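You operate a simulated robot arm through the tools that you are given. There is no shell and no other tool. Be economical: measure what you need, move in short steps, check, and stop when the job is done.

The job below is to be done with a simulated robot arm. You get a single attempt, and the scene is never put back.

Task
Put the green mug on the small blue plate.

The check looks at the end state, three seconds after you hand in, the way a careful person would. Anything else that was tipped, shoved, dropped, spilled or broken makes it a failure.

Robot
A 6-joint arm with a two-finger parallel gripper on a trunk, on a base that drives. Base frame: it is fixed to the floor where the robot stands at the start and does not move with it; the origin is under the middle of the robot, x ahead of it, y to its left, z up. Lengths are in m, angles in degrees, forces in N, time in s.
Its first joint turns from -166.0 to 166.0 degrees. Places, roughly: small blue plate [-1.25, 2.75, 0.75]. Payload 4.1 kg.
The tool frame sits at the grasp point between the pads (the TCP): z along the fingers, y along the line on which they close. The tips reach 0.023 m beyond it. Largest opening 0.094 m; finger width 0.038, thickness 0.01; the body of the gripper, 0.054 by 0.096 m, starts 0.039 m behind the TCP.
Orientation is that of the tool frame in the base frame, as a unit quaternion [w, x, y, z]. With the fingers straight down and closing along the base's y, the tool's x points along the base's -x, its y along +y and its z along -z.

Tools
- The arm moves only by the tool send_rows. Its arguments are lists of equal length, an entry for each row: "offset": the shift along the base's x, y, z in cm, a list of three; "angular": the turn, a rotation vector about the base's x, y, z in degrees, a list of three; "grip": the finger opening in cm, from 0 to 9.4. In form: {"offset": [[dx, dy, dz], ...], "angular": [[ax, ay, az], ...], "grip": [grip, ...]}. A call has 1 to 8 rows; each row is the pose to reach, as a shift and turn from the pose commanded when the call began. Each row takes 0.2 s and may step no farther than 0.05 m and 8.6 degrees from the row before; otherwise, or with a gripper value out of range, the whole call is refused. A pose out of reach is approached as far as the arm can. The call stops where the force on the tool passes 40 N (or 10 N more than at its start, if that is more) or the arm is blocked; 0.2 s more then pass. The fingers move at their own pace (about 0.045 m/s each) and stop on an object; they squeeze with about 26 N. The grip force told is the motor's: it shows also when the fingers shut on nothing. Time passes only in rows, and 0.2 s behind the last, so rows that repeat a pose let the fingers close. It gives the time, the measured TCP pose, the force on the tool (base axes), the opening and the grip force at its end, in the units of the frame above (readings bear some noise).
- Cameras (640 x 400 px; columns grow to the right, rows downward): "scene" is now at [0.0143, 0.1486, 1.4585]; the picture's right is [-0.30, -0.95, 0.00], its down [-0.67, 0.21, -0.71] and it looks along [0.68, -0.22, -0.70] (base axes); focal length 276 px, centre (320, 200). "wrist" rides on the gripper at [0.086, 0.016, -0.075] in the tool frame; the picture's right is [-0.18, 0.98, 0.00], its down [-0.58, -0.11, -0.81] and it looks along [-0.79, -0.15, 0.59] (tool axes); focal length 243 px, centre (320, 200). There is no depth. A picture from a camera that has moved, and an enlarged one, comes with that camera's place and axes in the base frame and with its lens. The place of the scene camera against the robot may be out by one fixed shift of up to 0.012 m in any direction.
- get_image(camera): a new picture of that camera. The clock stands still meanwhile.
- lift_body(by): slides the trunk up (or, below 0, down) by that many m; the arm and the scene camera ride with it, the base frame stays. It gives what a move gives, with no picture.
- roll_base(legs): drives the robot by 1 to 6 legs, each [ahead, turn to the left] in m and degrees, along the robot's own axes; the way and the turn of a leg run together, so that a leg with both is an arc; at most 1.5 m and 180 degrees a leg. The arm and the cameras ride along, it lands a little off, and it stops where it bumps. It gives what a move gives.
- pan_tilt(pan, tilt): turns the head with the scene camera to pan (to the left, within 155 degrees either way) and tilt (down, from -29 to 69), counted from straight ahead of the robot. It gives what a move gives.
- inspect(camera, box): a new picture of the part [left, top, right, bottom] of that camera's present view, enlarged. The clock stands still meanwhile.
- job_done(): hands the job in; it is judged then, once.

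Go step by step. Nothing tells you exact positions but the pictures and the camera data: compare them with the known pose of the tool, close in by small moves and look again before you grip or let go. The budget is 120 turns and 82 pictures, counting those below and the enlarged ones. Unless the task says otherwise, let go and move clear before handing in, and close with one line.

The tools are called after "Request:" as a command line: name --argument value ..., lists and objects as JSON in quotes. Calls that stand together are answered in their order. send_rows: Moves the arm, as the interface text tells. Its arguments: {"type":"object","properties":{"offset":{"type":"array","items":{"type":"array","items":{"type":"number"}}},"angular":{"type":"array","items":{"type":"array","items":{"type":"number"}}},"grip":{"type":"array","items":{"type":"number"}}},"required":["offset","angular","grip"]} The other tools are called the same way: lift_body (by) slides the trunk up or down; roll_base (legs) drives the base; pan_tilt (pan, tilt) turns the head that bears the scene camera; get_image (camera) takes a picture; inspect (camera, box) takes an enlarged picture of a part of a camera's view; job_done () hands the job in.

At the start:

```text
time_s: 0.0
ee_pos: [0.4143, -0.1078, 1.1344]
tool_rot: [0.0, 0.0, 1.0, 0.0]
force: [-0.1, -0.5, -0.1]
grip_width: 0.0938
grip_force: 0.1
trunk travel left (down, up): [-0.425, 0.165]
robot x, y, heading: [0.0033, 0.0023, -0.2]
head pan, tilt: [-17.6, 44.6]
```

scene: 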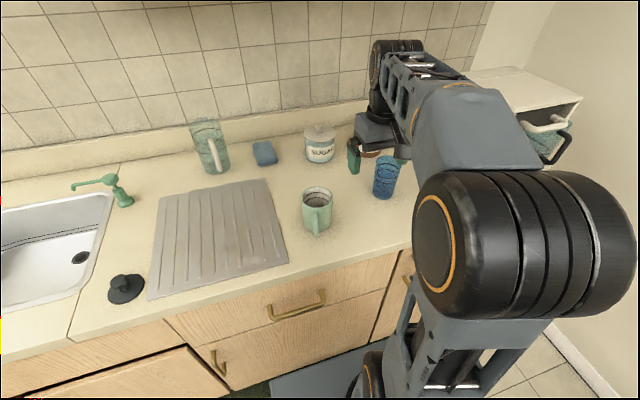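
wrist: 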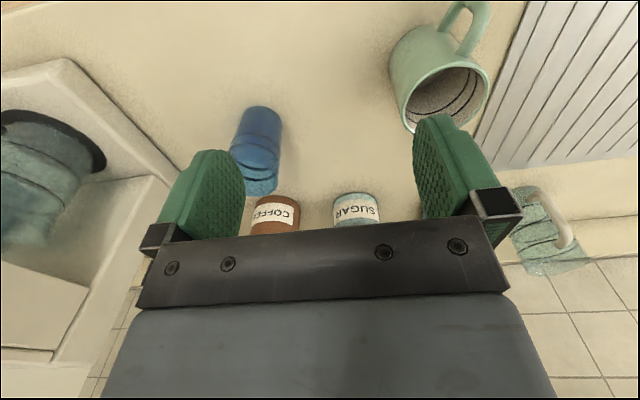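

The green mug stands at roughly (0.61, -0.04) with its handle toward the robot; the plate is far off, behind and to the left. First I'll look closer at the mug.

Request:
inspect --camera "scene" --box '[240, 120, 440, 245]'

Request:
inspect --camera "wrist" --box '[340, 0, 540, 125]'

```text
3.20 times, centred on (340, 182) of scene
camera zoom: at [0.0143, 0.1486, 1.4585], right [-0.3, -0.95, 0.0], down [-0.67, 0.21, -0.71], along [0.68, -0.22, -0.7], focal length 884 px, centre (256, 256)
```

zoom: 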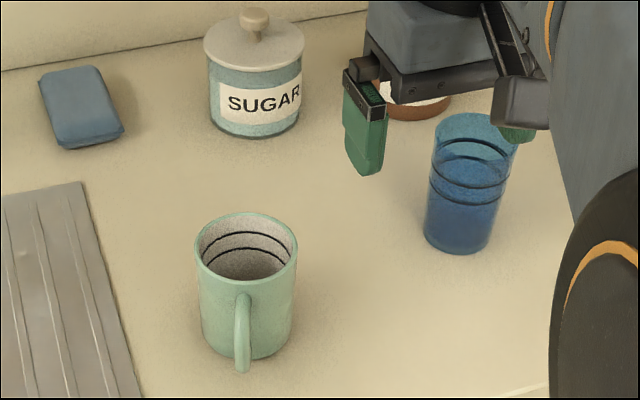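

```text
3.20 times, centred on (440, 62) of wrist
camera zoom: at [0.3275, -0.0902, 1.2076], right [0.18, 0.98, 0.0], down [0.58, -0.11, 0.81], along [0.79, -0.15, -0.59], focal length 776 px, centre (-64, 640)
```

zoom: 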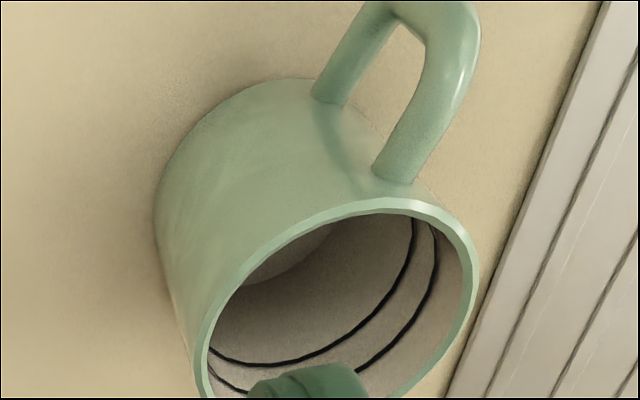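

The mug is empty, about 10 cm wide and 11 cm tall, so it is too wide to grip across. I plan to pinch the wall at the rim. Before that I'll look toward the plate to plan the drive.

Request:
pan_tilt --pan 112 --tilt 18

Request:
get_image --camera "scene"

Request:
pan_tilt --pan 60 --tilt 35

Request:
get_image --camera "scene"

```text
time_s: 2.1
ee_pos: [0.4145, -0.1064, 1.133]
tool_rot: [-0.001, 0.0, 1.0, 0.0]
force: [0.6, 0.8, -0.6]
grip_width: 0.0939
grip_force: 0.1
trunk travel left (down, up): [-0.425, 0.165]
robot x, y, heading: [0.0009, 0.0001, -0.1]
head pan, tilt: [112.0, 18.0]
```

```text
77 pictures are left
camera scene: at [-0.0984, 0.2598, 1.4999], right [0.93, 0.37, 0.0], down [0.12, -0.29, -0.95], along [-0.36, 0.88, -0.31], focal length 276 px, centre (320, 200)
```

scene: 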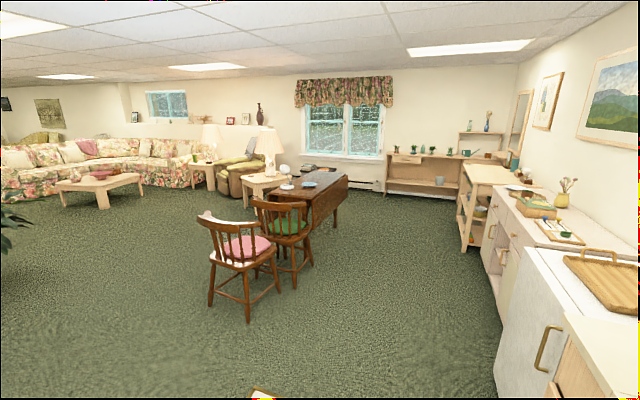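

```text
time_s: 3.3
ee_pos: [0.4147, -0.1074, 1.1332]
tool_rot: [0.001, 0.0, 1.0, 0.0]
force: [-0.3, 0.0, 0.9]
grip_width: 0.0942
grip_force: 0.0
trunk travel left (down, up): [-0.425, 0.165]
robot x, y, heading: [-0.0012, -0.0008, -0.1]
head pan, tilt: [60.0, 35.0]
```

```text
76 pictures are left
camera scene: at [-0.0195, 0.2495, 1.4728], right [0.87, -0.5, 0.0], down [-0.29, -0.5, -0.82], along [0.41, 0.71, -0.57], focal length 276 px, centre (320, 200)
```

scene: 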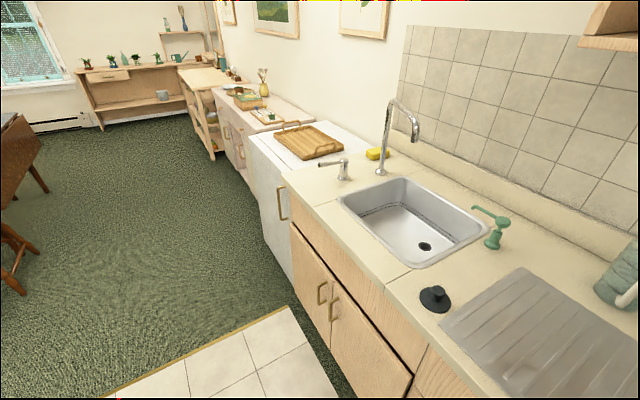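

The plate sits on a drop-leaf table, which looks open on its right side. Now I'll turn the head back to the mug and bring the tool closer to measure it with the wrist camera.

Request:
pan_tilt --pan -10 --tilt 45

Request:
send_rows --offset '[[1, 0, -4], [2, 1, -8], [3, 2, -12], [3.5, 2, -16], [3.5, 2, -16]]' --angular '[[0, 0, 0], [0, 0, 0], [0, 0, 0], [0, 0, 0], [0, 0, 0]]' --grip '[6, 6, 6, 6, 6]'

Request:
get_image --camera "wrist"

Request:
get_image --camera "scene"

```text
time_s: 4.7
ee_pos: [0.4138, -0.1071, 1.1329]
tool_rot: [0.0, 0.0, 1.0, 0.0]
force: [-0.5, 0.6, 0.2]
grip_width: 0.0941
grip_force: 0.1
trunk travel left (down, up): [-0.425, 0.165]
robot x, y, heading: [0.0018, -0.0007, 0.1]
head pan, tilt: [-10.0, 45.0]
```

```text
time_s: 5.9
ee_pos: [0.4529, -0.0837, 0.9746]
tool_rot: [0.0, 0.0, 1.0, 0.0]
force: [0.6, 0.7, 0.1]
grip_width: 0.0599
grip_force: 0.1
trunk travel left (down, up): [-0.425, 0.165]
robot x, y, heading: [0.0048, -0.0029, 0.1]
head pan, tilt: [-10.0, 45.0]
```

```text
75 pictures are left
camera wrist: at [0.3649, -0.0681, 1.0471], right [0.18, 0.98, 0.0], down [0.58, -0.11, 0.81], along [0.79, -0.15, -0.59], focal length 243 px, centre (320, 200)
```

wrist: 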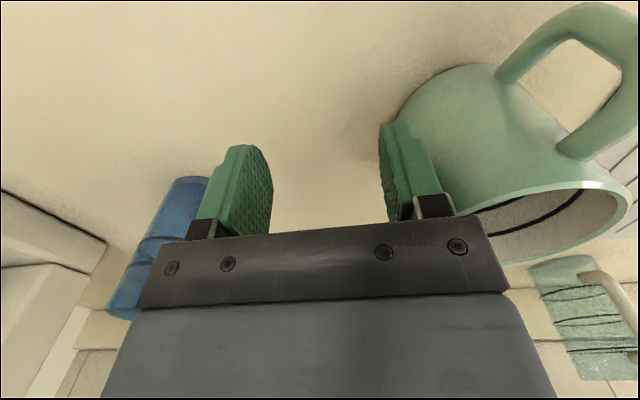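

```text
74 pictures are left
camera scene: at [0.0168, 0.159, 1.458], right [-0.17, -0.98, 0.0], down [-0.7, 0.12, -0.71], along [0.7, -0.12, -0.71], focal length 276 px, centre (320, 200)
```

scene: 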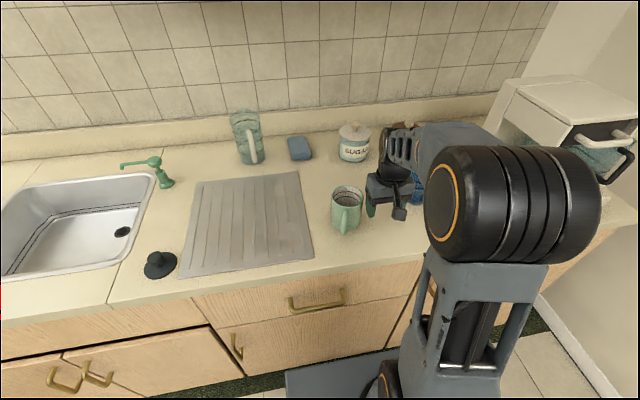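

The two cameras agree that the counter here is about z = 0.90. That puts the mug rim near (0.48, 0.006, 0.99), with the mug about 8 cm wide, so it fits inside the opening. The fingers are now beside it, so I'll rise and then centre above it.

Request:
send_rows --offset '[[0, 0, 4.5], [0, 0, 9], [1, 4, 9.5], [2, 8, 9.5], [2.7, 9, 9.5], [2.7, 9, 9.5]]' --angular '[[0, 0, 0], [0, 0, 0], [0, 0, 0], [0, 0, 0], [0, 0, 0], [0, 0, 0]]' --grip '[6, 6, 7, 8, 9.4, 9.4]'

Request:
get_image --camera "wrist"

Request:
inspect --camera "scene" --box '[260, 120, 460, 245]'

```text
time_s: 7.3
ee_pos: [0.4773, 0.0035, 1.0695]
tool_rot: [0.0, 0.0, 1.0, 0.0]
force: [-0.3, -0.5, 0.2]
grip_width: 0.0938
grip_force: 0.0
trunk travel left (down, up): [-0.425, 0.165]
robot x, y, heading: [-0.0023, -0.0, -0.1]
head pan, tilt: [-10.0, 45.0]
```

```text
73 pictures are left
camera wrist: at [0.3897, 0.0203, 1.1429], right [0.18, 0.98, 0.0], down [0.58, -0.11, 0.81], along [0.79, -0.15, -0.59], focal length 243 px, centre (320, 200)
```

wrist: 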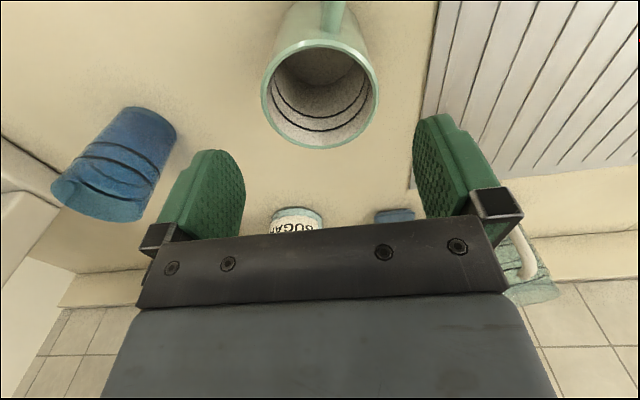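

```text
3.20 times, centred on (360, 182) of scene
camera zoom: at [0.0166, 0.1591, 1.458], right [-0.17, -0.98, 0.0], down [-0.7, 0.12, -0.71], along [0.7, -0.12, -0.71], focal length 884 px, centre (192, 256)
```

zoom: 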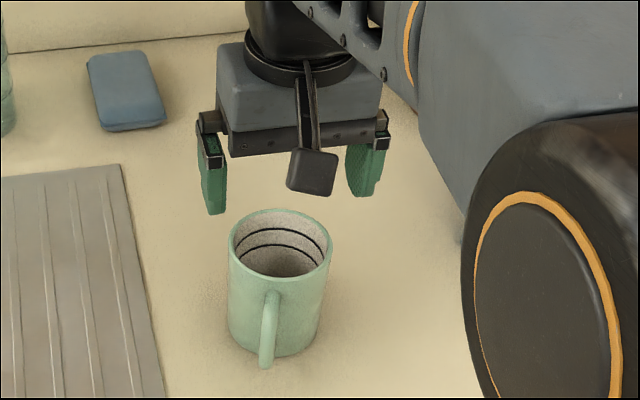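

The mug is centred between the fingers in y, with its rim at about z = 0.998. I'll lower until the tips are just above the rim and check again.

Request:
send_rows --offset '[[0, 0.05, -2], [0, 0.05, -3.8], [0, 0.05, -3.8]]' --angular '[[0, 0, 0], [0, 0, 0], [0, 0, 0]]' --grip '[9.4, 9.4, 9.4]'

Request:
get_image --camera "wrist"

Request:
inspect --camera "scene" --box '[260, 120, 460, 245]'

```text
time_s: 8.1
ee_pos: [0.4753, 0.0028, 1.03]
tool_rot: [0.0, -0.001, 1.0, 0.0]
force: [0.5, 0.0, -0.5]
grip_width: 0.0939
grip_force: 0.0
trunk travel left (down, up): [-0.425, 0.165]
robot x, y, heading: [-0.0027, 0.0054, -0.0]
head pan, tilt: [-10.0, 45.0]
```

```text
71 pictures are left
camera wrist: at [0.3889, 0.0201, 1.103], right [0.18, 0.98, 0.0], down [0.58, -0.11, 0.81], along [0.79, -0.15, -0.59], focal length 243 px, centre (320, 200)
```

wrist: 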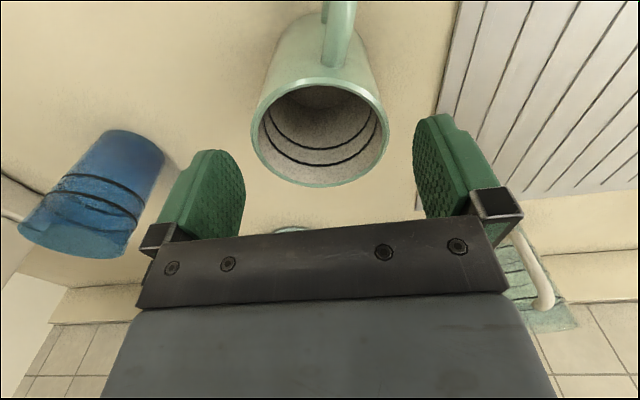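

```text
3.20 times, centred on (360, 182) of scene
camera zoom: at [0.0166, 0.1591, 1.458], right [-0.17, -0.98, 0.0], down [-0.7, 0.12, -0.71], along [0.7, -0.12, -0.71], focal length 884 px, centre (192, 256)
```

zoom: 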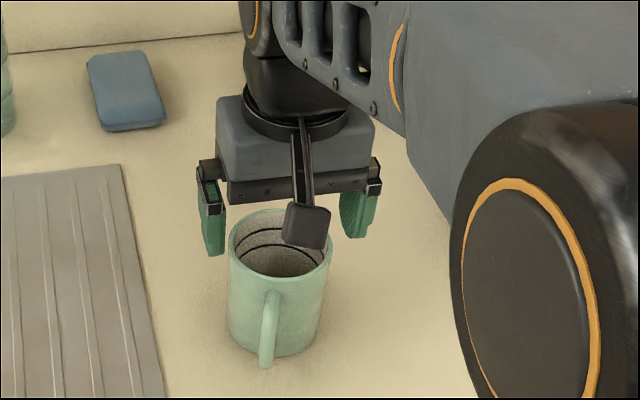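

It's well centred, with the rim at z ≈ 0.995 and about 8 mm of room on each side. I'll descend around it and close.

Request:
send_rows --offset '[[0, 0, -2], [0, 0, -4], [0, 0, -5.7], [0, 0, -5.7]]' --angular '[[0, 0, 0], [0, 0, 0], [0, 0, 0], [0, 0, 0]]' --grip '[9.4, 9.4, 9.4, 9.4]'

Request:
get_image --camera "wrist"

```text
time_s: 9.1
ee_pos: [0.4779, 0.0041, 0.9716]
tool_rot: [0.0, 0.0, 1.0, 0.0]
force: [-0.7, -0.1, 0.6]
grip_width: 0.0941
grip_force: 0.0
trunk travel left (down, up): [-0.425, 0.165]
robot x, y, heading: [-0.0012, 0.0039, -0.0]
head pan, tilt: [-10.0, 45.0]
```

```text
69 pictures are left
camera wrist: at [0.3906, 0.0212, 1.0452], right [0.18, 0.98, 0.0], down [0.58, -0.11, 0.81], along [0.79, -0.15, -0.59], focal length 243 px, centre (320, 200)
```

wrist: 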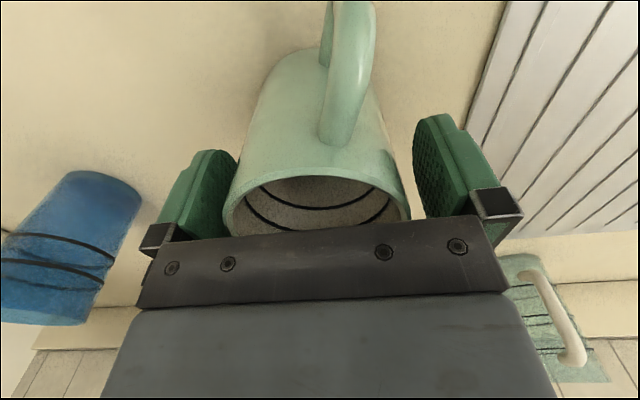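

The mug is between the pads, with no contact so far. Now I'll close on it.

Request:
send_rows --offset '[[0, 0, 0], [0, 0, 0], [0, 0, 0], [0, 0, 0]]' --angular '[[0, 0, 0], [0, 0, 0], [0, 0, 0], [0, 0, 0]]' --grip '[8.5, 7.5, 6.5, 6.5]'

Request:
get_image --camera "wrist"

```text
time_s: 10.1
ee_pos: [0.4776, 0.0044, 0.9719]
tool_rot: [0.001, 0.001, 1.0, 0.0]
force: [-0.2, -0.5, 0.0]
grip_width: 0.0755
grip_force: 25.2
trunk travel left (down, up): [-0.425, 0.165]
robot x, y, heading: [-0.0018, 0.0002, 0.2]
head pan, tilt: [-10.0, 45.0]
```

```text
68 pictures are left
camera wrist: at [0.3906, 0.0211, 1.0455], right [0.18, 0.98, 0.0], down [0.58, -0.11, 0.81], along [0.79, -0.15, -0.59], focal length 243 px, centre (320, 200)
```

wrist: 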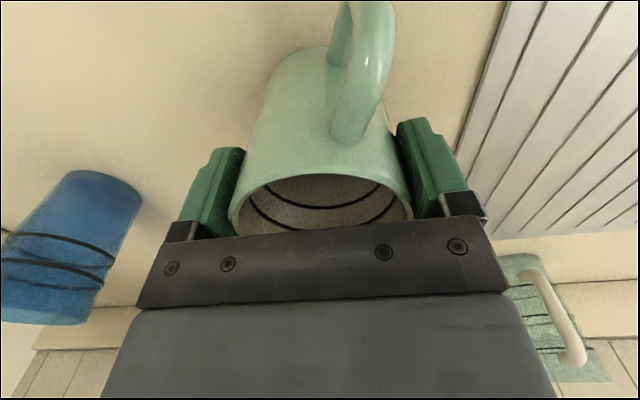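

It's gripped at 7.6 cm. I'll lift it straight up and then pull it back toward the robot.

Request:
send_rows --offset '[[0, 0, 2], [0, 0, 5], [0, 0, 9], [0, 0, 13], [-2, 0, 16], [-4, 0, 18], [-6, 0, 18], [-6, 0, 18]]' --angular '[[0, 0, 0], [0, 0, 0], [0, 0, 0], [0, 0, 0], [0, 0, 0], [0, 0, 0], [0, 0, 0], [0, 0, 0]]' --grip '[6.5, 6.5, 6.5, 6.5, 6.5, 6.5, 6.5, 6.5]'

Request:
get_image --camera "scene"

Request:
get_image --camera "wrist"

```text
time_s: 11.9
ee_pos: [0.4178, 0.0049, 1.1519]
tool_rot: [0.0, 0.001, 1.0, 0.0]
force: [-0.8, -0.1, -3.0]
grip_width: 0.0756
grip_force: 25.8
trunk travel left (down, up): [-0.425, 0.165]
robot x, y, heading: [-0.0007, 0.0022, -0.0]
head pan, tilt: [-10.0, 45.0]
```

```text
67 pictures are left
camera scene: at [0.0165, 0.1592, 1.458], right [-0.17, -0.98, 0.0], down [-0.7, 0.12, -0.71], along [0.7, -0.12, -0.71], focal length 276 px, centre (320, 200)
```

scene: 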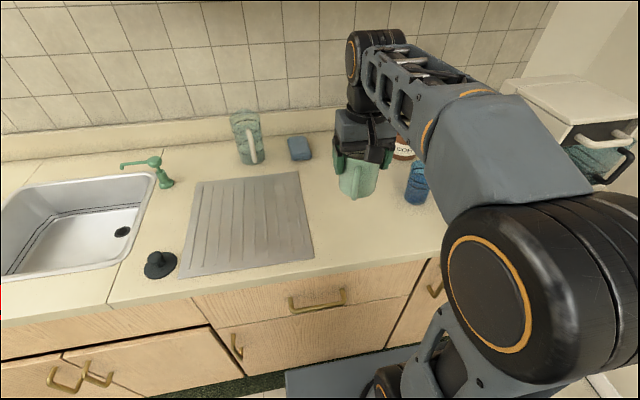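

```text
66 pictures are left
camera wrist: at [0.3306, 0.0205, 1.2251], right [0.18, 0.98, 0.0], down [0.58, -0.11, 0.81], along [0.79, -0.15, -0.59], focal length 243 px, centre (320, 200)
```

wrist: 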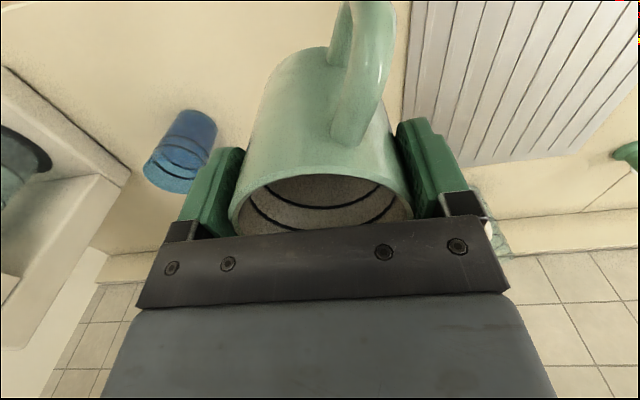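

The mug is held firmly and level. I'll check the space behind and get a closer view of the table before driving.

Request:
pan_tilt --pan 150 --tilt 30

Request:
get_image --camera "scene"

Request:
pan_tilt --pan -150 --tilt 40

Request:
get_image --camera "scene"

Request:
pan_tilt --pan 112 --tilt 18

Request:
inspect --camera "scene" --box '[180, 140, 400, 277]'

```text
time_s: 14.4
ee_pos: [0.4196, 0.0037, 1.152]
tool_rot: [0.0, 0.0, 1.0, 0.001]
force: [0.0, 0.3, -3.0]
grip_width: 0.0757
grip_force: 26.0
trunk travel left (down, up): [-0.425, 0.165]
robot x, y, heading: [-0.0025, -0.0008, -0.1]
head pan, tilt: [150.0, 30.0]
```

```text
65 pictures are left
camera scene: at [-0.1417, 0.2185, 1.4806], right [0.5, 0.87, 0.0], down [0.43, -0.25, -0.87], along [-0.75, 0.43, -0.5], focal length 276 px, centre (320, 200)
```

scene: 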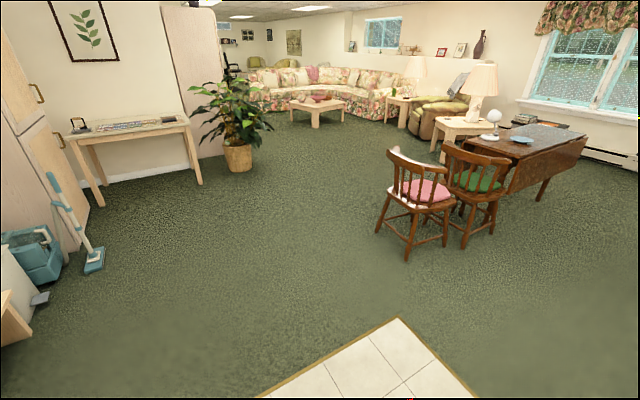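

```text
time_s: 18.5
ee_pos: [0.4179, 0.0044, 1.1507]
tool_rot: [0.0, 0.0, 1.0, 0.0]
force: [-0.3, -0.5, -2.9]
grip_width: 0.0757
grip_force: 26.3
trunk travel left (down, up): [-0.425, 0.165]
robot x, y, heading: [-0.0018, -0.002, -0.1]
head pan, tilt: [-150.0, 40.0]
```

```text
64 pictures are left
camera scene: at [-0.137, 0.1307, 1.4652], right [-0.5, 0.87, 0.0], down [0.56, 0.32, -0.77], along [-0.66, -0.38, -0.64], focal length 276 px, centre (320, 200)
```

scene: 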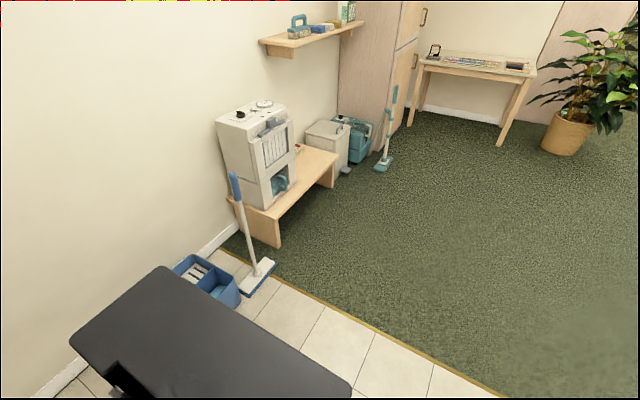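

```text
time_s: 22.1
ee_pos: [0.419, 0.0048, 1.152]
tool_rot: [0.0, -0.001, 1.0, 0.0]
force: [1.0, 0.7, -2.4]
grip_width: 0.0758
grip_force: 25.7
trunk travel left (down, up): [-0.425, 0.165]
robot x, y, heading: [-0.0026, -0.0041, -0.1]
head pan, tilt: [112.0, 18.0]
```

```text
2.91 times, centred on (290, 208) of scene
camera zoom: at [-0.0983, 0.2598, 1.4999], right [0.93, 0.37, 0.0], down [0.12, -0.29, -0.95], along [-0.36, 0.88, -0.31], focal length 804 px, centre (407, 175)
```

zoom: 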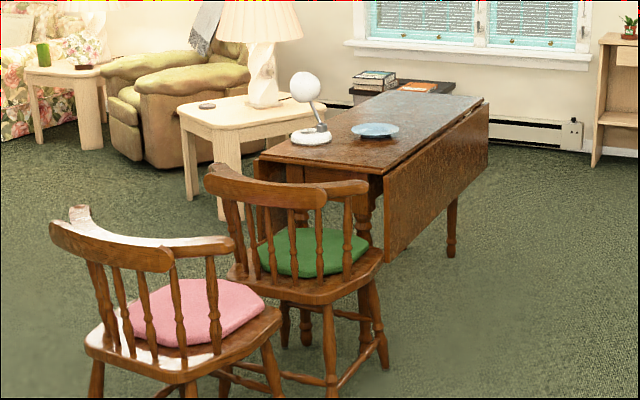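

The way is clear. The table top spans about x -1.5 to -1.05 and y 2.43 to 3.46, with its leaf hanging on the right side, and the chairs stand left of x ≈ -1.05. I'll back off, turn left and drive along x ≈ -0.45 with the mug held high.

Request:
roll_base --legs '[[-0.45, 0], [0, 90], [1.35, 0]]'

Request:
pan_tilt --pan 30 --tilt 30

Request:
get_image --camera "scene"

Request:
get_image --camera "wrist"

```text
time_s: 35.0
ee_pos: [-0.4707, 1.7558, 1.1507]
tool_rot: [0.001, 0.712, -0.702, 0.0]
force: [0.9, -0.9, -1.7]
grip_width: 0.0758
grip_force: 25.6
trunk travel left (down, up): [-0.425, 0.165]
robot x, y, heading: [-0.4575, 1.3315, 90.8]
head pan, tilt: [112.0, 18.0]
```

```text
time_s: 36.5
ee_pos: [-0.4714, 1.7489, 1.1531]
tool_rot: [-0.001, 0.712, -0.702, -0.002]
force: [-1.0, 0.4, -3.4]
grip_width: 0.0757
grip_force: 26.5
trunk travel left (down, up): [-0.425, 0.165]
robot x, y, heading: [-0.459, 1.3349, 90.6]
head pan, tilt: [30.0, 30.0]
```

```text
62 pictures are left
camera scene: at [-0.6771, 1.3703, 1.4789], right [0.86, 0.51, 0.0], down [0.26, -0.44, -0.86], along [-0.44, 0.74, -0.51], focal length 276 px, centre (320, 200)
```

scene: 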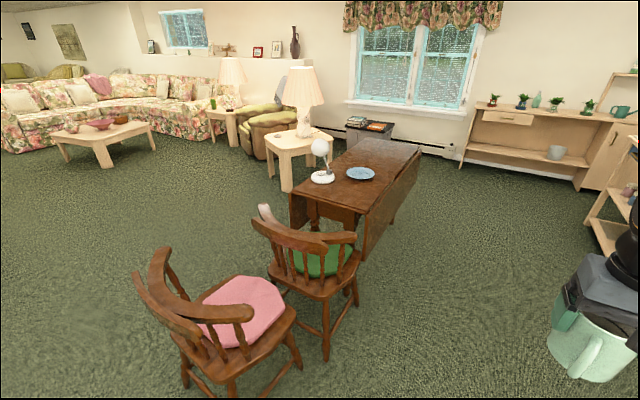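

```text
61 pictures are left
camera wrist: at [-0.487, 1.662, 1.2265], right [-0.99, 0.17, 0.0], down [0.1, 0.58, 0.81], along [0.14, 0.8, -0.59], focal length 243 px, centre (320, 200)
```

wrist: 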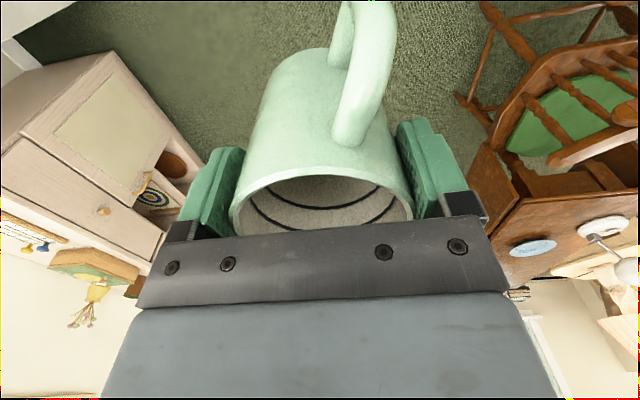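

The plate shows at about (-1.26, 2.8) and the way ahead is free. I'll drive alongside it and turn to face the table.

Request:
roll_base --legs '[[1.45, 0], [0, 90]]'

Request:
pan_tilt --pan -5 --tilt 42

Request:
get_image --camera "scene"

Request:
get_image --camera "wrist"

```text
time_s: 47.6
ee_pos: [-0.8952, 2.7803, 1.1528]
tool_rot: [0.0, 1.0, 0.015, -0.003]
force: [0.2, -0.3, -3.2]
grip_width: 0.0757
grip_force: 26.2
trunk travel left (down, up): [-0.425, 0.165]
robot x, y, heading: [-0.4846, 2.7977, -178.1]
head pan, tilt: [30.0, 30.0]
```

```text
time_s: 48.6
ee_pos: [-0.8964, 2.7796, 1.1535]
tool_rot: [0.0, 1.0, 0.017, -0.004]
force: [-0.6, 0.2, -2.9]
grip_width: 0.0756
grip_force: 25.9
trunk travel left (down, up): [-0.425, 0.165]
robot x, y, heading: [-0.4854, 2.7945, -178.1]
head pan, tilt: [-5.0, 42.0]
```

```text
60 pictures are left
camera scene: at [-0.5079, 2.6432, 1.4593], right [0.06, 1.0, 0.0], down [0.67, -0.04, -0.74], along [-0.74, 0.04, -0.67], focal length 276 px, centre (320, 200)
```

scene: 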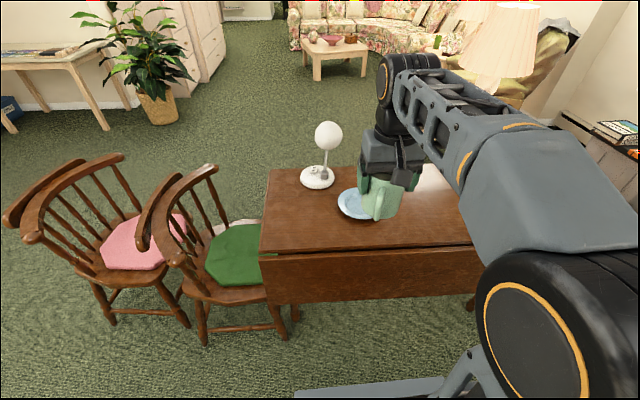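

```text
59 pictures are left
camera wrist: at [-0.8097, 2.7664, 1.2257], right [-0.15, -0.99, 0.0], down [-0.58, 0.09, 0.81], along [-0.8, 0.12, -0.59], focal length 243 px, centre (320, 200)
```

wrist: 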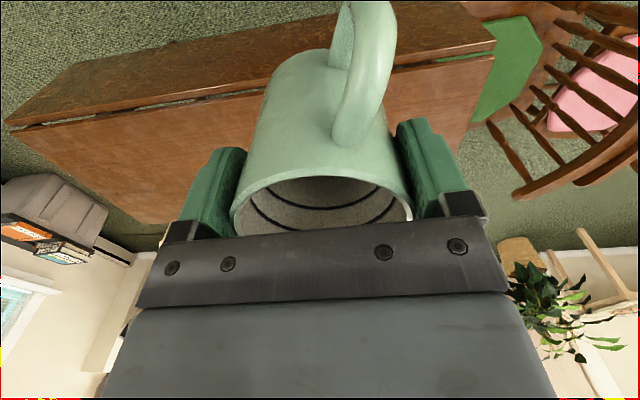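

The robot faces the table, with the plate at about (-1.265, 2.83), 0.78 m from the robot's axis. I'll inch ahead 0.15 m, which leaves the base clear of the table leaf, and look again.

Request:
roll_base --legs '[[0.15, 0]]'

Request:
send_rows --offset '[[0, -3, 0], [3, -6, 0], [5, -9, 0], [5, -12, 0], [5, -12, 0]]' --angular '[[0, 0, 0], [0, 0, 0], [0, 0, 0], [0, 0, 0], [0, 0, 0]]' --grip '[6.5, 6.5, 6.5, 6.5, 6.5]'

Request:
get_image --camera "scene"

Request:
get_image --camera "wrist"

```text
time_s: 50.0
ee_pos: [-1.046, 2.7742, 1.1539]
tool_rot: [0.0, 1.0, 0.017, -0.003]
force: [0.3, -0.9, -1.9]
grip_width: 0.0758
grip_force: 26.4
trunk travel left (down, up): [-0.425, 0.165]
robot x, y, heading: [-0.6346, 2.7934, -178.1]
head pan, tilt: [-5.0, 42.0]
```

```text
time_s: 51.2
ee_pos: [-0.9929, 2.6536, 1.1543]
tool_rot: [0.0, 1.0, 0.017, -0.004]
force: [0.2, 0.2, -2.9]
grip_width: 0.0754
grip_force: 25.8
trunk travel left (down, up): [-0.425, 0.165]
robot x, y, heading: [-0.6311, 2.7928, -178.1]
head pan, tilt: [-5.0, 42.0]
```

```text
58 pictures are left
camera scene: at [-0.6558, 2.6382, 1.4592], right [0.05, 1.0, 0.0], down [0.67, -0.04, -0.74], along [-0.74, 0.04, -0.67], focal length 276 px, centre (320, 200)
```

scene: 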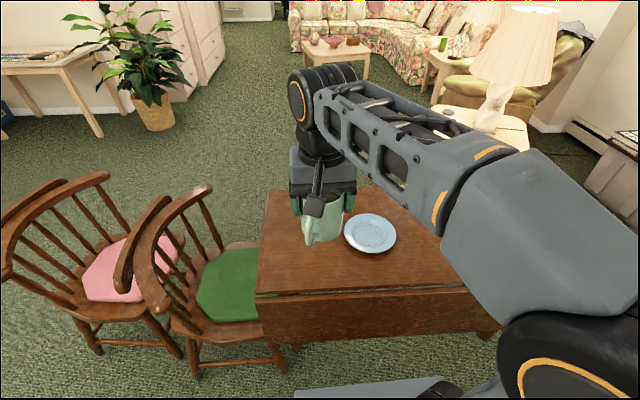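

```text
57 pictures are left
camera wrist: at [-0.9075, 2.6407, 1.2263], right [-0.15, -0.99, 0.0], down [-0.58, 0.09, 0.81], along [-0.8, 0.12, -0.59], focal length 243 px, centre (320, 200)
```

wrist: 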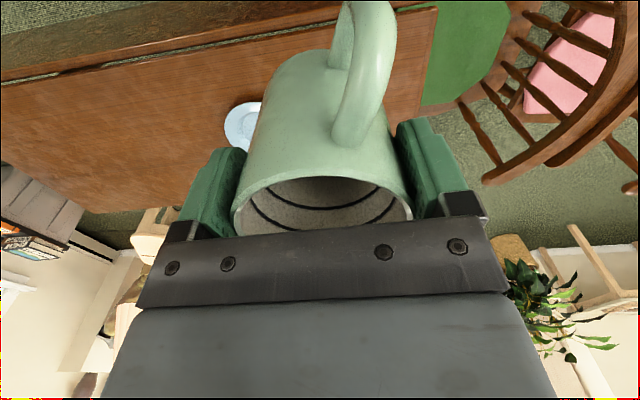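

The plate is now fully in view. I'll enlarge it for a precise centre.

Request:
inspect --camera "scene" --box '[270, 170, 430, 270]'

Request:
inspect --camera "wrist" --box '[190, 70, 350, 170]'

```text
4.00 times, centred on (350, 220) of scene
camera zoom: at [-0.6558, 2.6382, 1.4592], right [0.05, 1.0, 0.0], down [0.67, -0.04, -0.74], along [-0.74, 0.04, -0.67], focal length 1105 px, centre (200, 120)
```

zoom: 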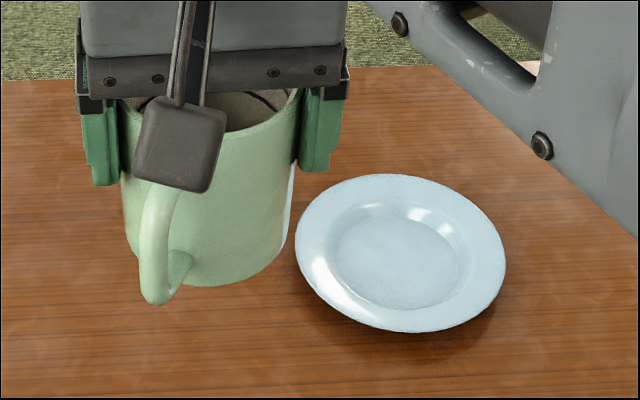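

```text
4.00 times, centred on (270, 120) of wrist
camera zoom: at [-0.9075, 2.6407, 1.2263], right [-0.15, -0.99, 0.0], down [-0.58, 0.09, 0.81], along [-0.8, 0.12, -0.59], focal length 970 px, centre (520, 520)
```

zoom: 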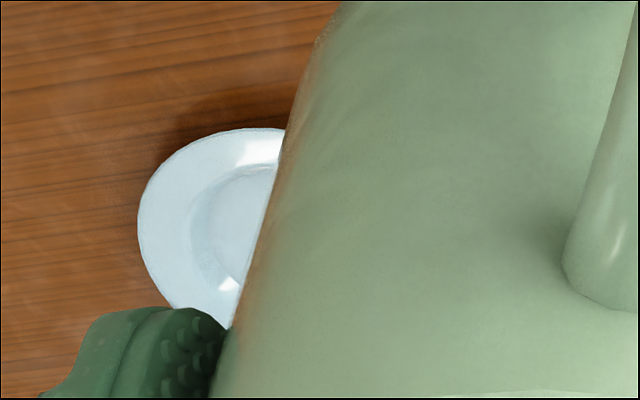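

The two cameras agree on the plate centre, about (-1.261, 2.829), with a 10.8 cm well that is wider than the mug base. The lamp stands at about (-1.44, 2.69). I'll move over the plate while still high.

Request:
send_rows --offset '[[0, 4.5, 0], [-1, 9, 0], [-4, 12.5, 0], [-8, 14.5, 0], [-12.5, 16, 0], [-17, 17, 0], [-21.5, 17.5, 0], [-26, 17.5, 0]]' --angular '[[0, 0, 0], [0, 0, 0], [0, 0, 0], [0, 0, 0], [0, 0, 0], [0, 0, 0], [0, 0, 0], [0, 0, 0]]' --grip '[6.5, 6.5, 6.5, 6.5, 6.5, 6.5, 6.5, 6.5]'

Request:
get_image --camera "scene"

```text
time_s: 53.0
ee_pos: [-1.2588, 2.8288, 1.1493]
tool_rot: [0.001, 1.0, 0.016, 0.002]
force: [-0.3, 0.4, 0.8]
grip_width: 0.0756
grip_force: 26.2
trunk travel left (down, up): [-0.425, 0.165]
robot x, y, heading: [-0.6351, 2.7903, -178.1]
head pan, tilt: [-5.0, 42.0]
```

```text
54 pictures are left
camera scene: at [-0.6597, 2.6388, 1.4594], right [0.05, 1.0, 0.0], down [0.67, -0.04, -0.74], along [-0.74, 0.04, -0.67], focal length 276 px, centre (320, 200)
```

scene: 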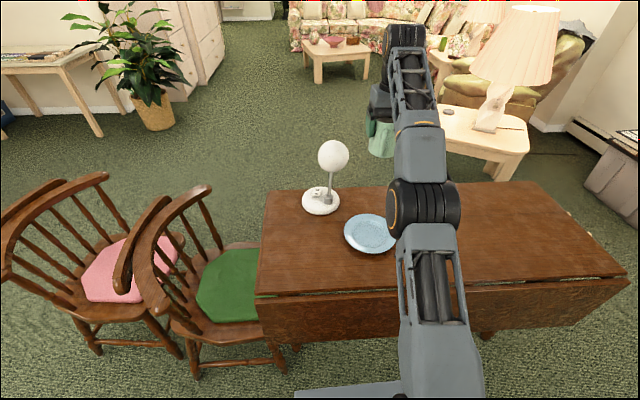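

The mug hangs above the plate and the lamp is well clear. I'll lower partway and compare.

Request:
send_rows --offset '[[0, 0, -4.5], [0, 0, -9], [0, 0, -13.5], [0, 0, -18], [0, 0, -22], [0, 0, -25], [0, 0, -25]]' --angular '[[0, 0, 0], [0, 0, 0], [0, 0, 0], [0, 0, 0], [0, 0, 0], [0, 0, 0], [0, 0, 0]]' --grip '[6.5, 6.5, 6.5, 6.5, 6.5, 6.5, 6.5]'

Request:
get_image --camera "scene"

Request:
get_image --camera "wrist"

```text
time_s: 54.6
ee_pos: [-1.2564, 2.8295, 0.8981]
tool_rot: [0.0, 1.0, 0.016, -0.003]
force: [-0.3, 0.8, -3.1]
grip_width: 0.0759
grip_force: 25.8
trunk travel left (down, up): [-0.425, 0.165]
robot x, y, heading: [-0.6332, 2.792, -178.3]
head pan, tilt: [-5.0, 42.0]
```

```text
53 pictures are left
camera scene: at [-0.656, 2.6386, 1.4593], right [0.05, 1.0, 0.0], down [0.67, -0.04, -0.74], along [-0.74, 0.04, -0.67], focal length 276 px, centre (320, 200)
```

scene: 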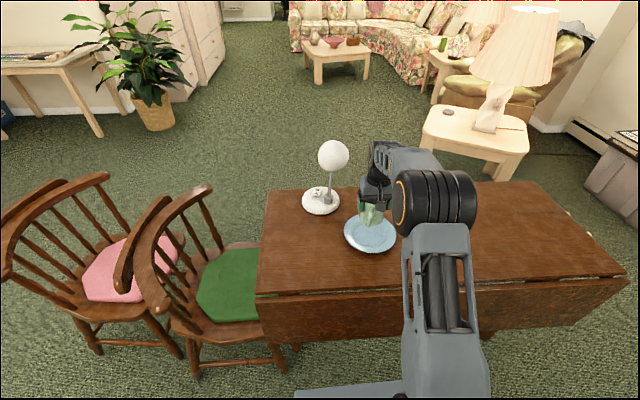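

```text
52 pictures are left
camera wrist: at [-1.1686, 2.8163, 0.9703], right [-0.15, -0.99, 0.0], down [-0.58, 0.09, 0.81], along [-0.8, 0.12, -0.59], focal length 243 px, centre (320, 200)
```

wrist: 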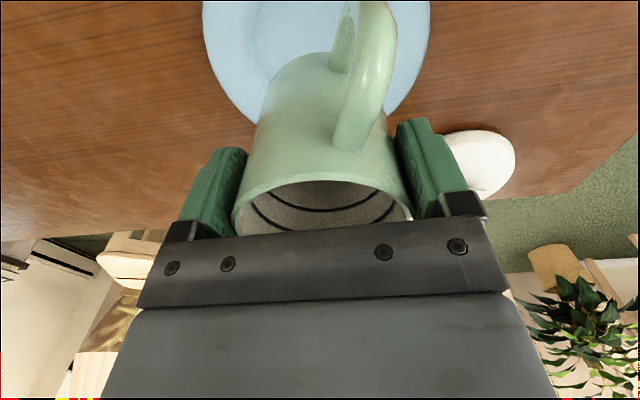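

Laterally the plate and mug line up. I'll check fore-and-aft with an enlarged scene view.

Request:
inspect --camera "scene" --box '[320, 180, 420, 260]'

```text
5.00 times, centred on (370, 220) of scene
camera zoom: at [-0.656, 2.6386, 1.4593], right [0.05, 1.0, 0.0], down [0.67, -0.04, -0.74], along [-0.74, 0.04, -0.67], focal length 1381 px, centre (70, 100)
```

zoom: 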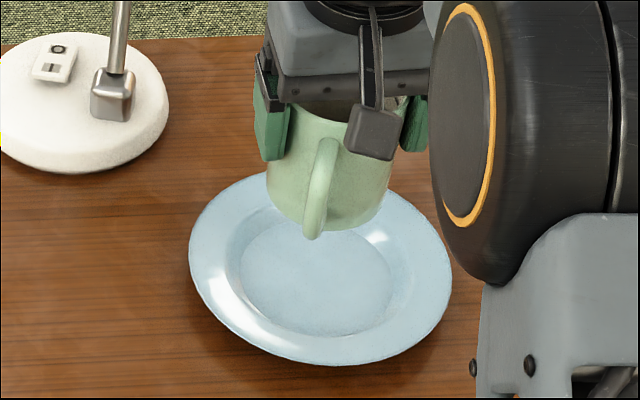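

The mug sits a few mm toward the robot compared with the plate centre. I'll shift it slightly (-x, +y) and lower to about 2 cm above the plate.

Request:
send_rows --offset '[[-0.4, 0.2, -2], [-0.5, 0.2, -4], [-0.5, 0.2, -5.3], [-0.5, 0.2, -5.3]]' --angular '[[0, 0, 0], [0, 0, 0], [0, 0, 0], [0, 0, 0]]' --grip '[6.5, 6.5, 6.5, 6.5]'

Request:
inspect --camera "scene" --box '[320, 180, 420, 260]'

Request:
get_image --camera "wrist"

```text
time_s: 55.6
ee_pos: [-1.259, 2.8336, 0.8485]
tool_rot: [0.0, 1.0, 0.017, -0.003]
force: [0.7, -0.4, -2.5]
grip_width: 0.0759
grip_force: 25.9
trunk travel left (down, up): [-0.425, 0.165]
robot x, y, heading: [-0.634, 2.7919, -178.0]
head pan, tilt: [-5.0, 42.0]
```

```text
5.00 times, centred on (370, 220) of scene
camera zoom: at [-0.6559, 2.6386, 1.4593], right [0.05, 1.0, 0.0], down [0.67, -0.04, -0.74], along [-0.74, 0.04, -0.67], focal length 1381 px, centre (70, 100)
```

zoom: 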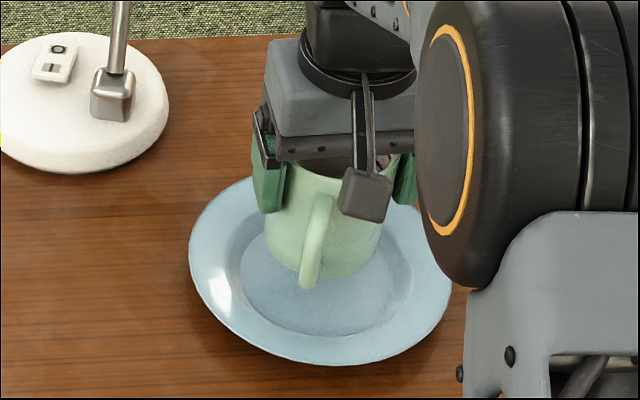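

```text
49 pictures are left
camera wrist: at [-1.1715, 2.8199, 0.9209], right [-0.15, -0.99, 0.0], down [-0.58, 0.09, 0.81], along [-0.8, 0.12, -0.59], focal length 243 px, centre (320, 200)
```

wrist: 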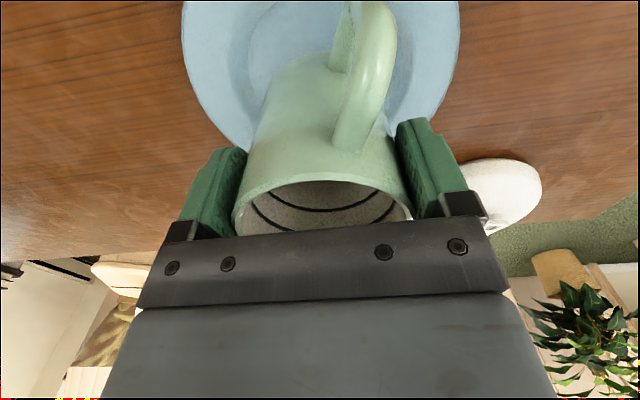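

The mug is centred over the well to within a few mm. I'll lower gently in small steps and watch the force.

Request:
send_rows --offset '[[0, 0, -0.8], [0, 0, -1.5], [0, 0, -2], [0, 0, -2]]' --angular '[[0, 0, 0], [0, 0, 0], [0, 0, 0], [0, 0, 0]]' --grip '[6.5, 6.5, 6.5, 6.5]'

Request:
inspect --camera "scene" --box '[320, 180, 420, 260]'

```text
time_s: 56.6
ee_pos: [-1.2592, 2.8312, 0.8293]
tool_rot: [0.0, 1.0, 0.017, -0.003]
force: [0.2, -0.9, -3.3]
grip_width: 0.0758
grip_force: 26.0
trunk travel left (down, up): [-0.425, 0.165]
robot x, y, heading: [-0.6375, 2.7933, -178.1]
head pan, tilt: [-5.0, 42.0]
```

```text
5.00 times, centred on (370, 220) of scene
camera zoom: at [-0.6558, 2.6386, 1.4593], right [0.05, 1.0, 0.0], down [0.67, -0.04, -0.74], along [-0.74, 0.04, -0.67], focal length 1381 px, centre (70, 100)
```

zoom: 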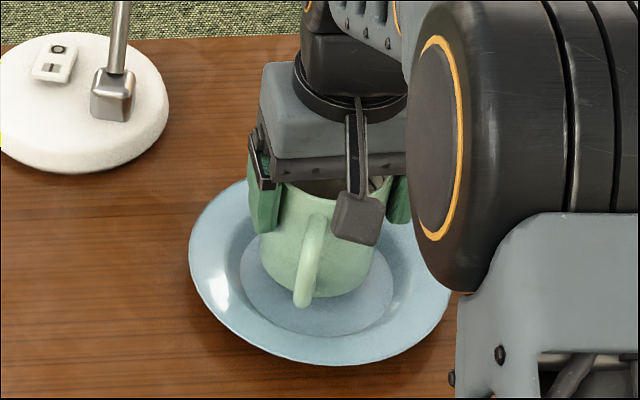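

It's still in the air. I'll keep going in steps of about 3 mm.

Request:
send_rows --offset '[[0, 0, -0.3], [0, 0, -0.5], [0, 0, -0.5]]' --angular '[[0, 0, 0], [0, 0, 0], [0, 0, 0]]' --grip '[6.5, 6.5, 6.5]'

Request:
send_rows --offset '[[0, 0, -0.15], [0, 0, -0.3], [0, 0, -0.3]]' --angular '[[0, 0, 0], [0, 0, 0], [0, 0, 0]]' --grip '[6.5, 6.5, 6.5]'

Request:
inspect --camera "scene" --box '[320, 180, 420, 260]'

```text
time_s: 57.4
ee_pos: [-1.2574, 2.8303, 0.8241]
tool_rot: [0.0, 1.0, 0.017, -0.002]
force: [0.7, -0.2, -2.7]
grip_width: 0.0756
grip_force: 25.9
trunk travel left (down, up): [-0.425, 0.165]
robot x, y, heading: [-0.6328, 2.7935, -178.0]
head pan, tilt: [-5.0, 42.0]
```

```text
time_s: 58.2
ee_pos: [-1.259, 2.8297, 0.821]
tool_rot: [0.0, 1.0, 0.017, -0.002]
force: [-0.2, 0.1, -2.7]
grip_width: 0.0756
grip_force: 26.2
trunk travel left (down, up): [-0.425, 0.165]
robot x, y, heading: [-0.6344, 2.7937, -178.2]
head pan, tilt: [-5.0, 42.0]
```

```text
5.00 times, centred on (370, 220) of scene
camera zoom: at [-0.6558, 2.6386, 1.4593], right [0.05, 1.0, 0.0], down [0.67, -0.04, -0.74], along [-0.74, 0.04, -0.67], focal length 1381 px, centre (70, 100)
```

zoom: 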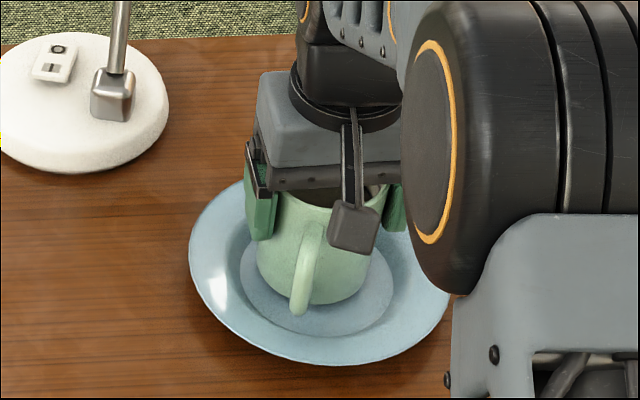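

There's no contact yet. I'll continue down gently.

Request:
send_rows --offset '[[0, 0.1, -0.2], [0, 0.2, -0.3], [0, 0.2, -0.3]]' --angular '[[0, 0, 0], [0, 0, 0], [0, 0, 0]]' --grip '[6.5, 6.5, 6.5]'

Request:
send_rows --offset '[[0, 0, -0.15], [0, 0, -0.3], [0, 0, -0.3]]' --angular '[[0, 0, 0], [0, 0, 0], [0, 0, 0]]' --grip '[6.5, 6.5, 6.5]'

```text
time_s: 59.0
ee_pos: [-1.2604, 2.8328, 0.8195]
tool_rot: [0.0, 1.0, 0.016, -0.003]
force: [0.8, 0.6, -2.4]
grip_width: 0.0758
grip_force: 25.7
trunk travel left (down, up): [-0.425, 0.165]
robot x, y, heading: [-0.6354, 2.7928, -177.9]
head pan, tilt: [-5.0, 42.0]
```

```text
time_s: 59.8
ee_pos: [-1.2601, 2.832, 0.8179]
tool_rot: [0.001, 1.0, 0.017, -0.006]
force: [-1.2, 0.9, 13.4]
grip_width: 0.0759
grip_force: 26.2
trunk travel left (down, up): [-0.425, 0.165]
robot x, y, heading: [-0.6304, 2.7893, -178.3]
head pan, tilt: [-5.0, 42.0]
```

The force rose to 13 N, so the mug is resting on the plate. I'll ease off 1 mm and look before releasing.

Request:
send_rows --offset '[[0, 0, 0.1], [0, 0, 0.1]]' --angular '[[0, 0, 0], [0, 0, 0]]' --grip '[6.5, 6.5]'

Request:
inspect --camera "scene" --box '[320, 180, 420, 260]'

Request:
get_image --camera "wrist"

```text
time_s: 60.4
ee_pos: [-1.2592, 2.8332, 0.8182]
tool_rot: [0.0, 1.0, 0.016, -0.005]
force: [-4.1, -2.4, 12.2]
grip_width: 0.076
grip_force: 25.6
trunk travel left (down, up): [-0.425, 0.165]
robot x, y, heading: [-0.6336, 2.7918, -177.8]
head pan, tilt: [-5.0, 42.0]
```

```text
5.00 times, centred on (370, 220) of scene
camera zoom: at [-0.6548, 2.6382, 1.4593], right [0.05, 1.0, 0.0], down [0.67, -0.04, -0.74], along [-0.74, 0.04, -0.67], focal length 1381 px, centre (70, 100)
```

zoom: 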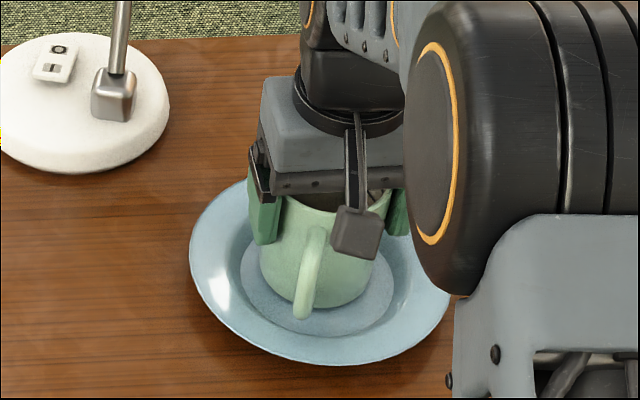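

```text
45 pictures are left
camera wrist: at [-1.1723, 2.8197, 0.8903], right [-0.15, -0.99, 0.0], down [-0.58, 0.09, 0.81], along [-0.8, 0.12, -0.59], focal length 243 px, centre (320, 200)
```

wrist: 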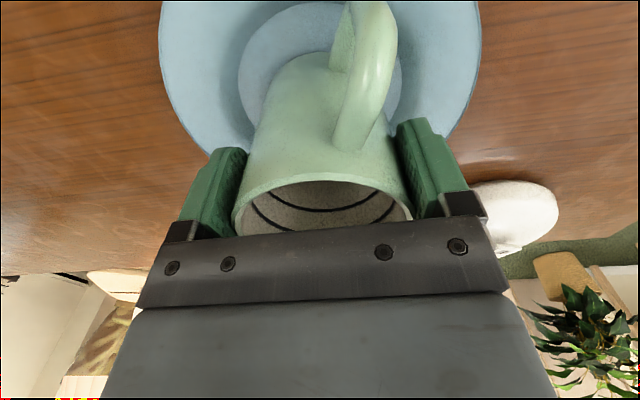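

The mug sits inside the well. I'll relieve a bit more load, then open slowly.

Request:
send_rows --offset '[[0, 0, 0.1], [0, 0, 0.1], [0, 0, 0.1], [0, 0, 0.1], [0, 0, 0.1], [0, 0, 0.1], [0, 0, 0.1]]' --angular '[[0, 0, 0], [0, 0, 0], [0, 0, 0], [0, 0, 0], [0, 0, 0], [0, 0, 0], [0, 0, 0]]' --grip '[6.5, 7.6, 8.0, 8.5, 9.0, 9.4, 9.4]'

Request:
get_image --camera "wrist"

Request:
inspect --camera "scene" --box '[320, 180, 420, 260]'

```text
time_s: 62.0
ee_pos: [-1.2598, 2.832, 0.8181]
tool_rot: [0.0, 1.0, 0.017, -0.003]
force: [-0.6, 0.1, -0.4]
grip_width: 0.0943
grip_force: 0.0
trunk travel left (down, up): [-0.425, 0.165]
robot x, y, heading: [-0.6349, 2.7941, -178.2]
head pan, tilt: [-5.0, 42.0]
```

```text
44 pictures are left
camera wrist: at [-1.1728, 2.8197, 0.8909], right [-0.15, -0.99, 0.0], down [-0.58, 0.09, 0.81], along [-0.8, 0.12, -0.59], focal length 243 px, centre (320, 200)
```

wrist: 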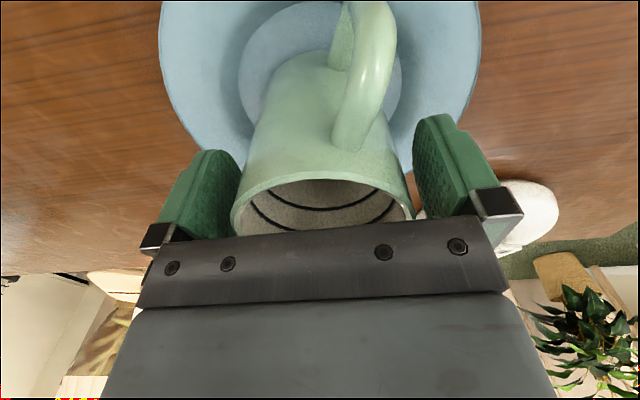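

```text
5.00 times, centred on (370, 220) of scene
camera zoom: at [-0.6556, 2.6386, 1.4593], right [0.05, 1.0, 0.0], down [0.67, -0.04, -0.74], along [-0.74, 0.04, -0.67], focal length 1381 px, centre (70, 100)
```

zoom: 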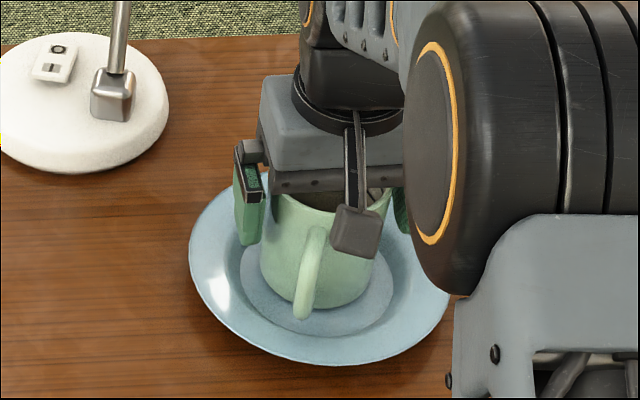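

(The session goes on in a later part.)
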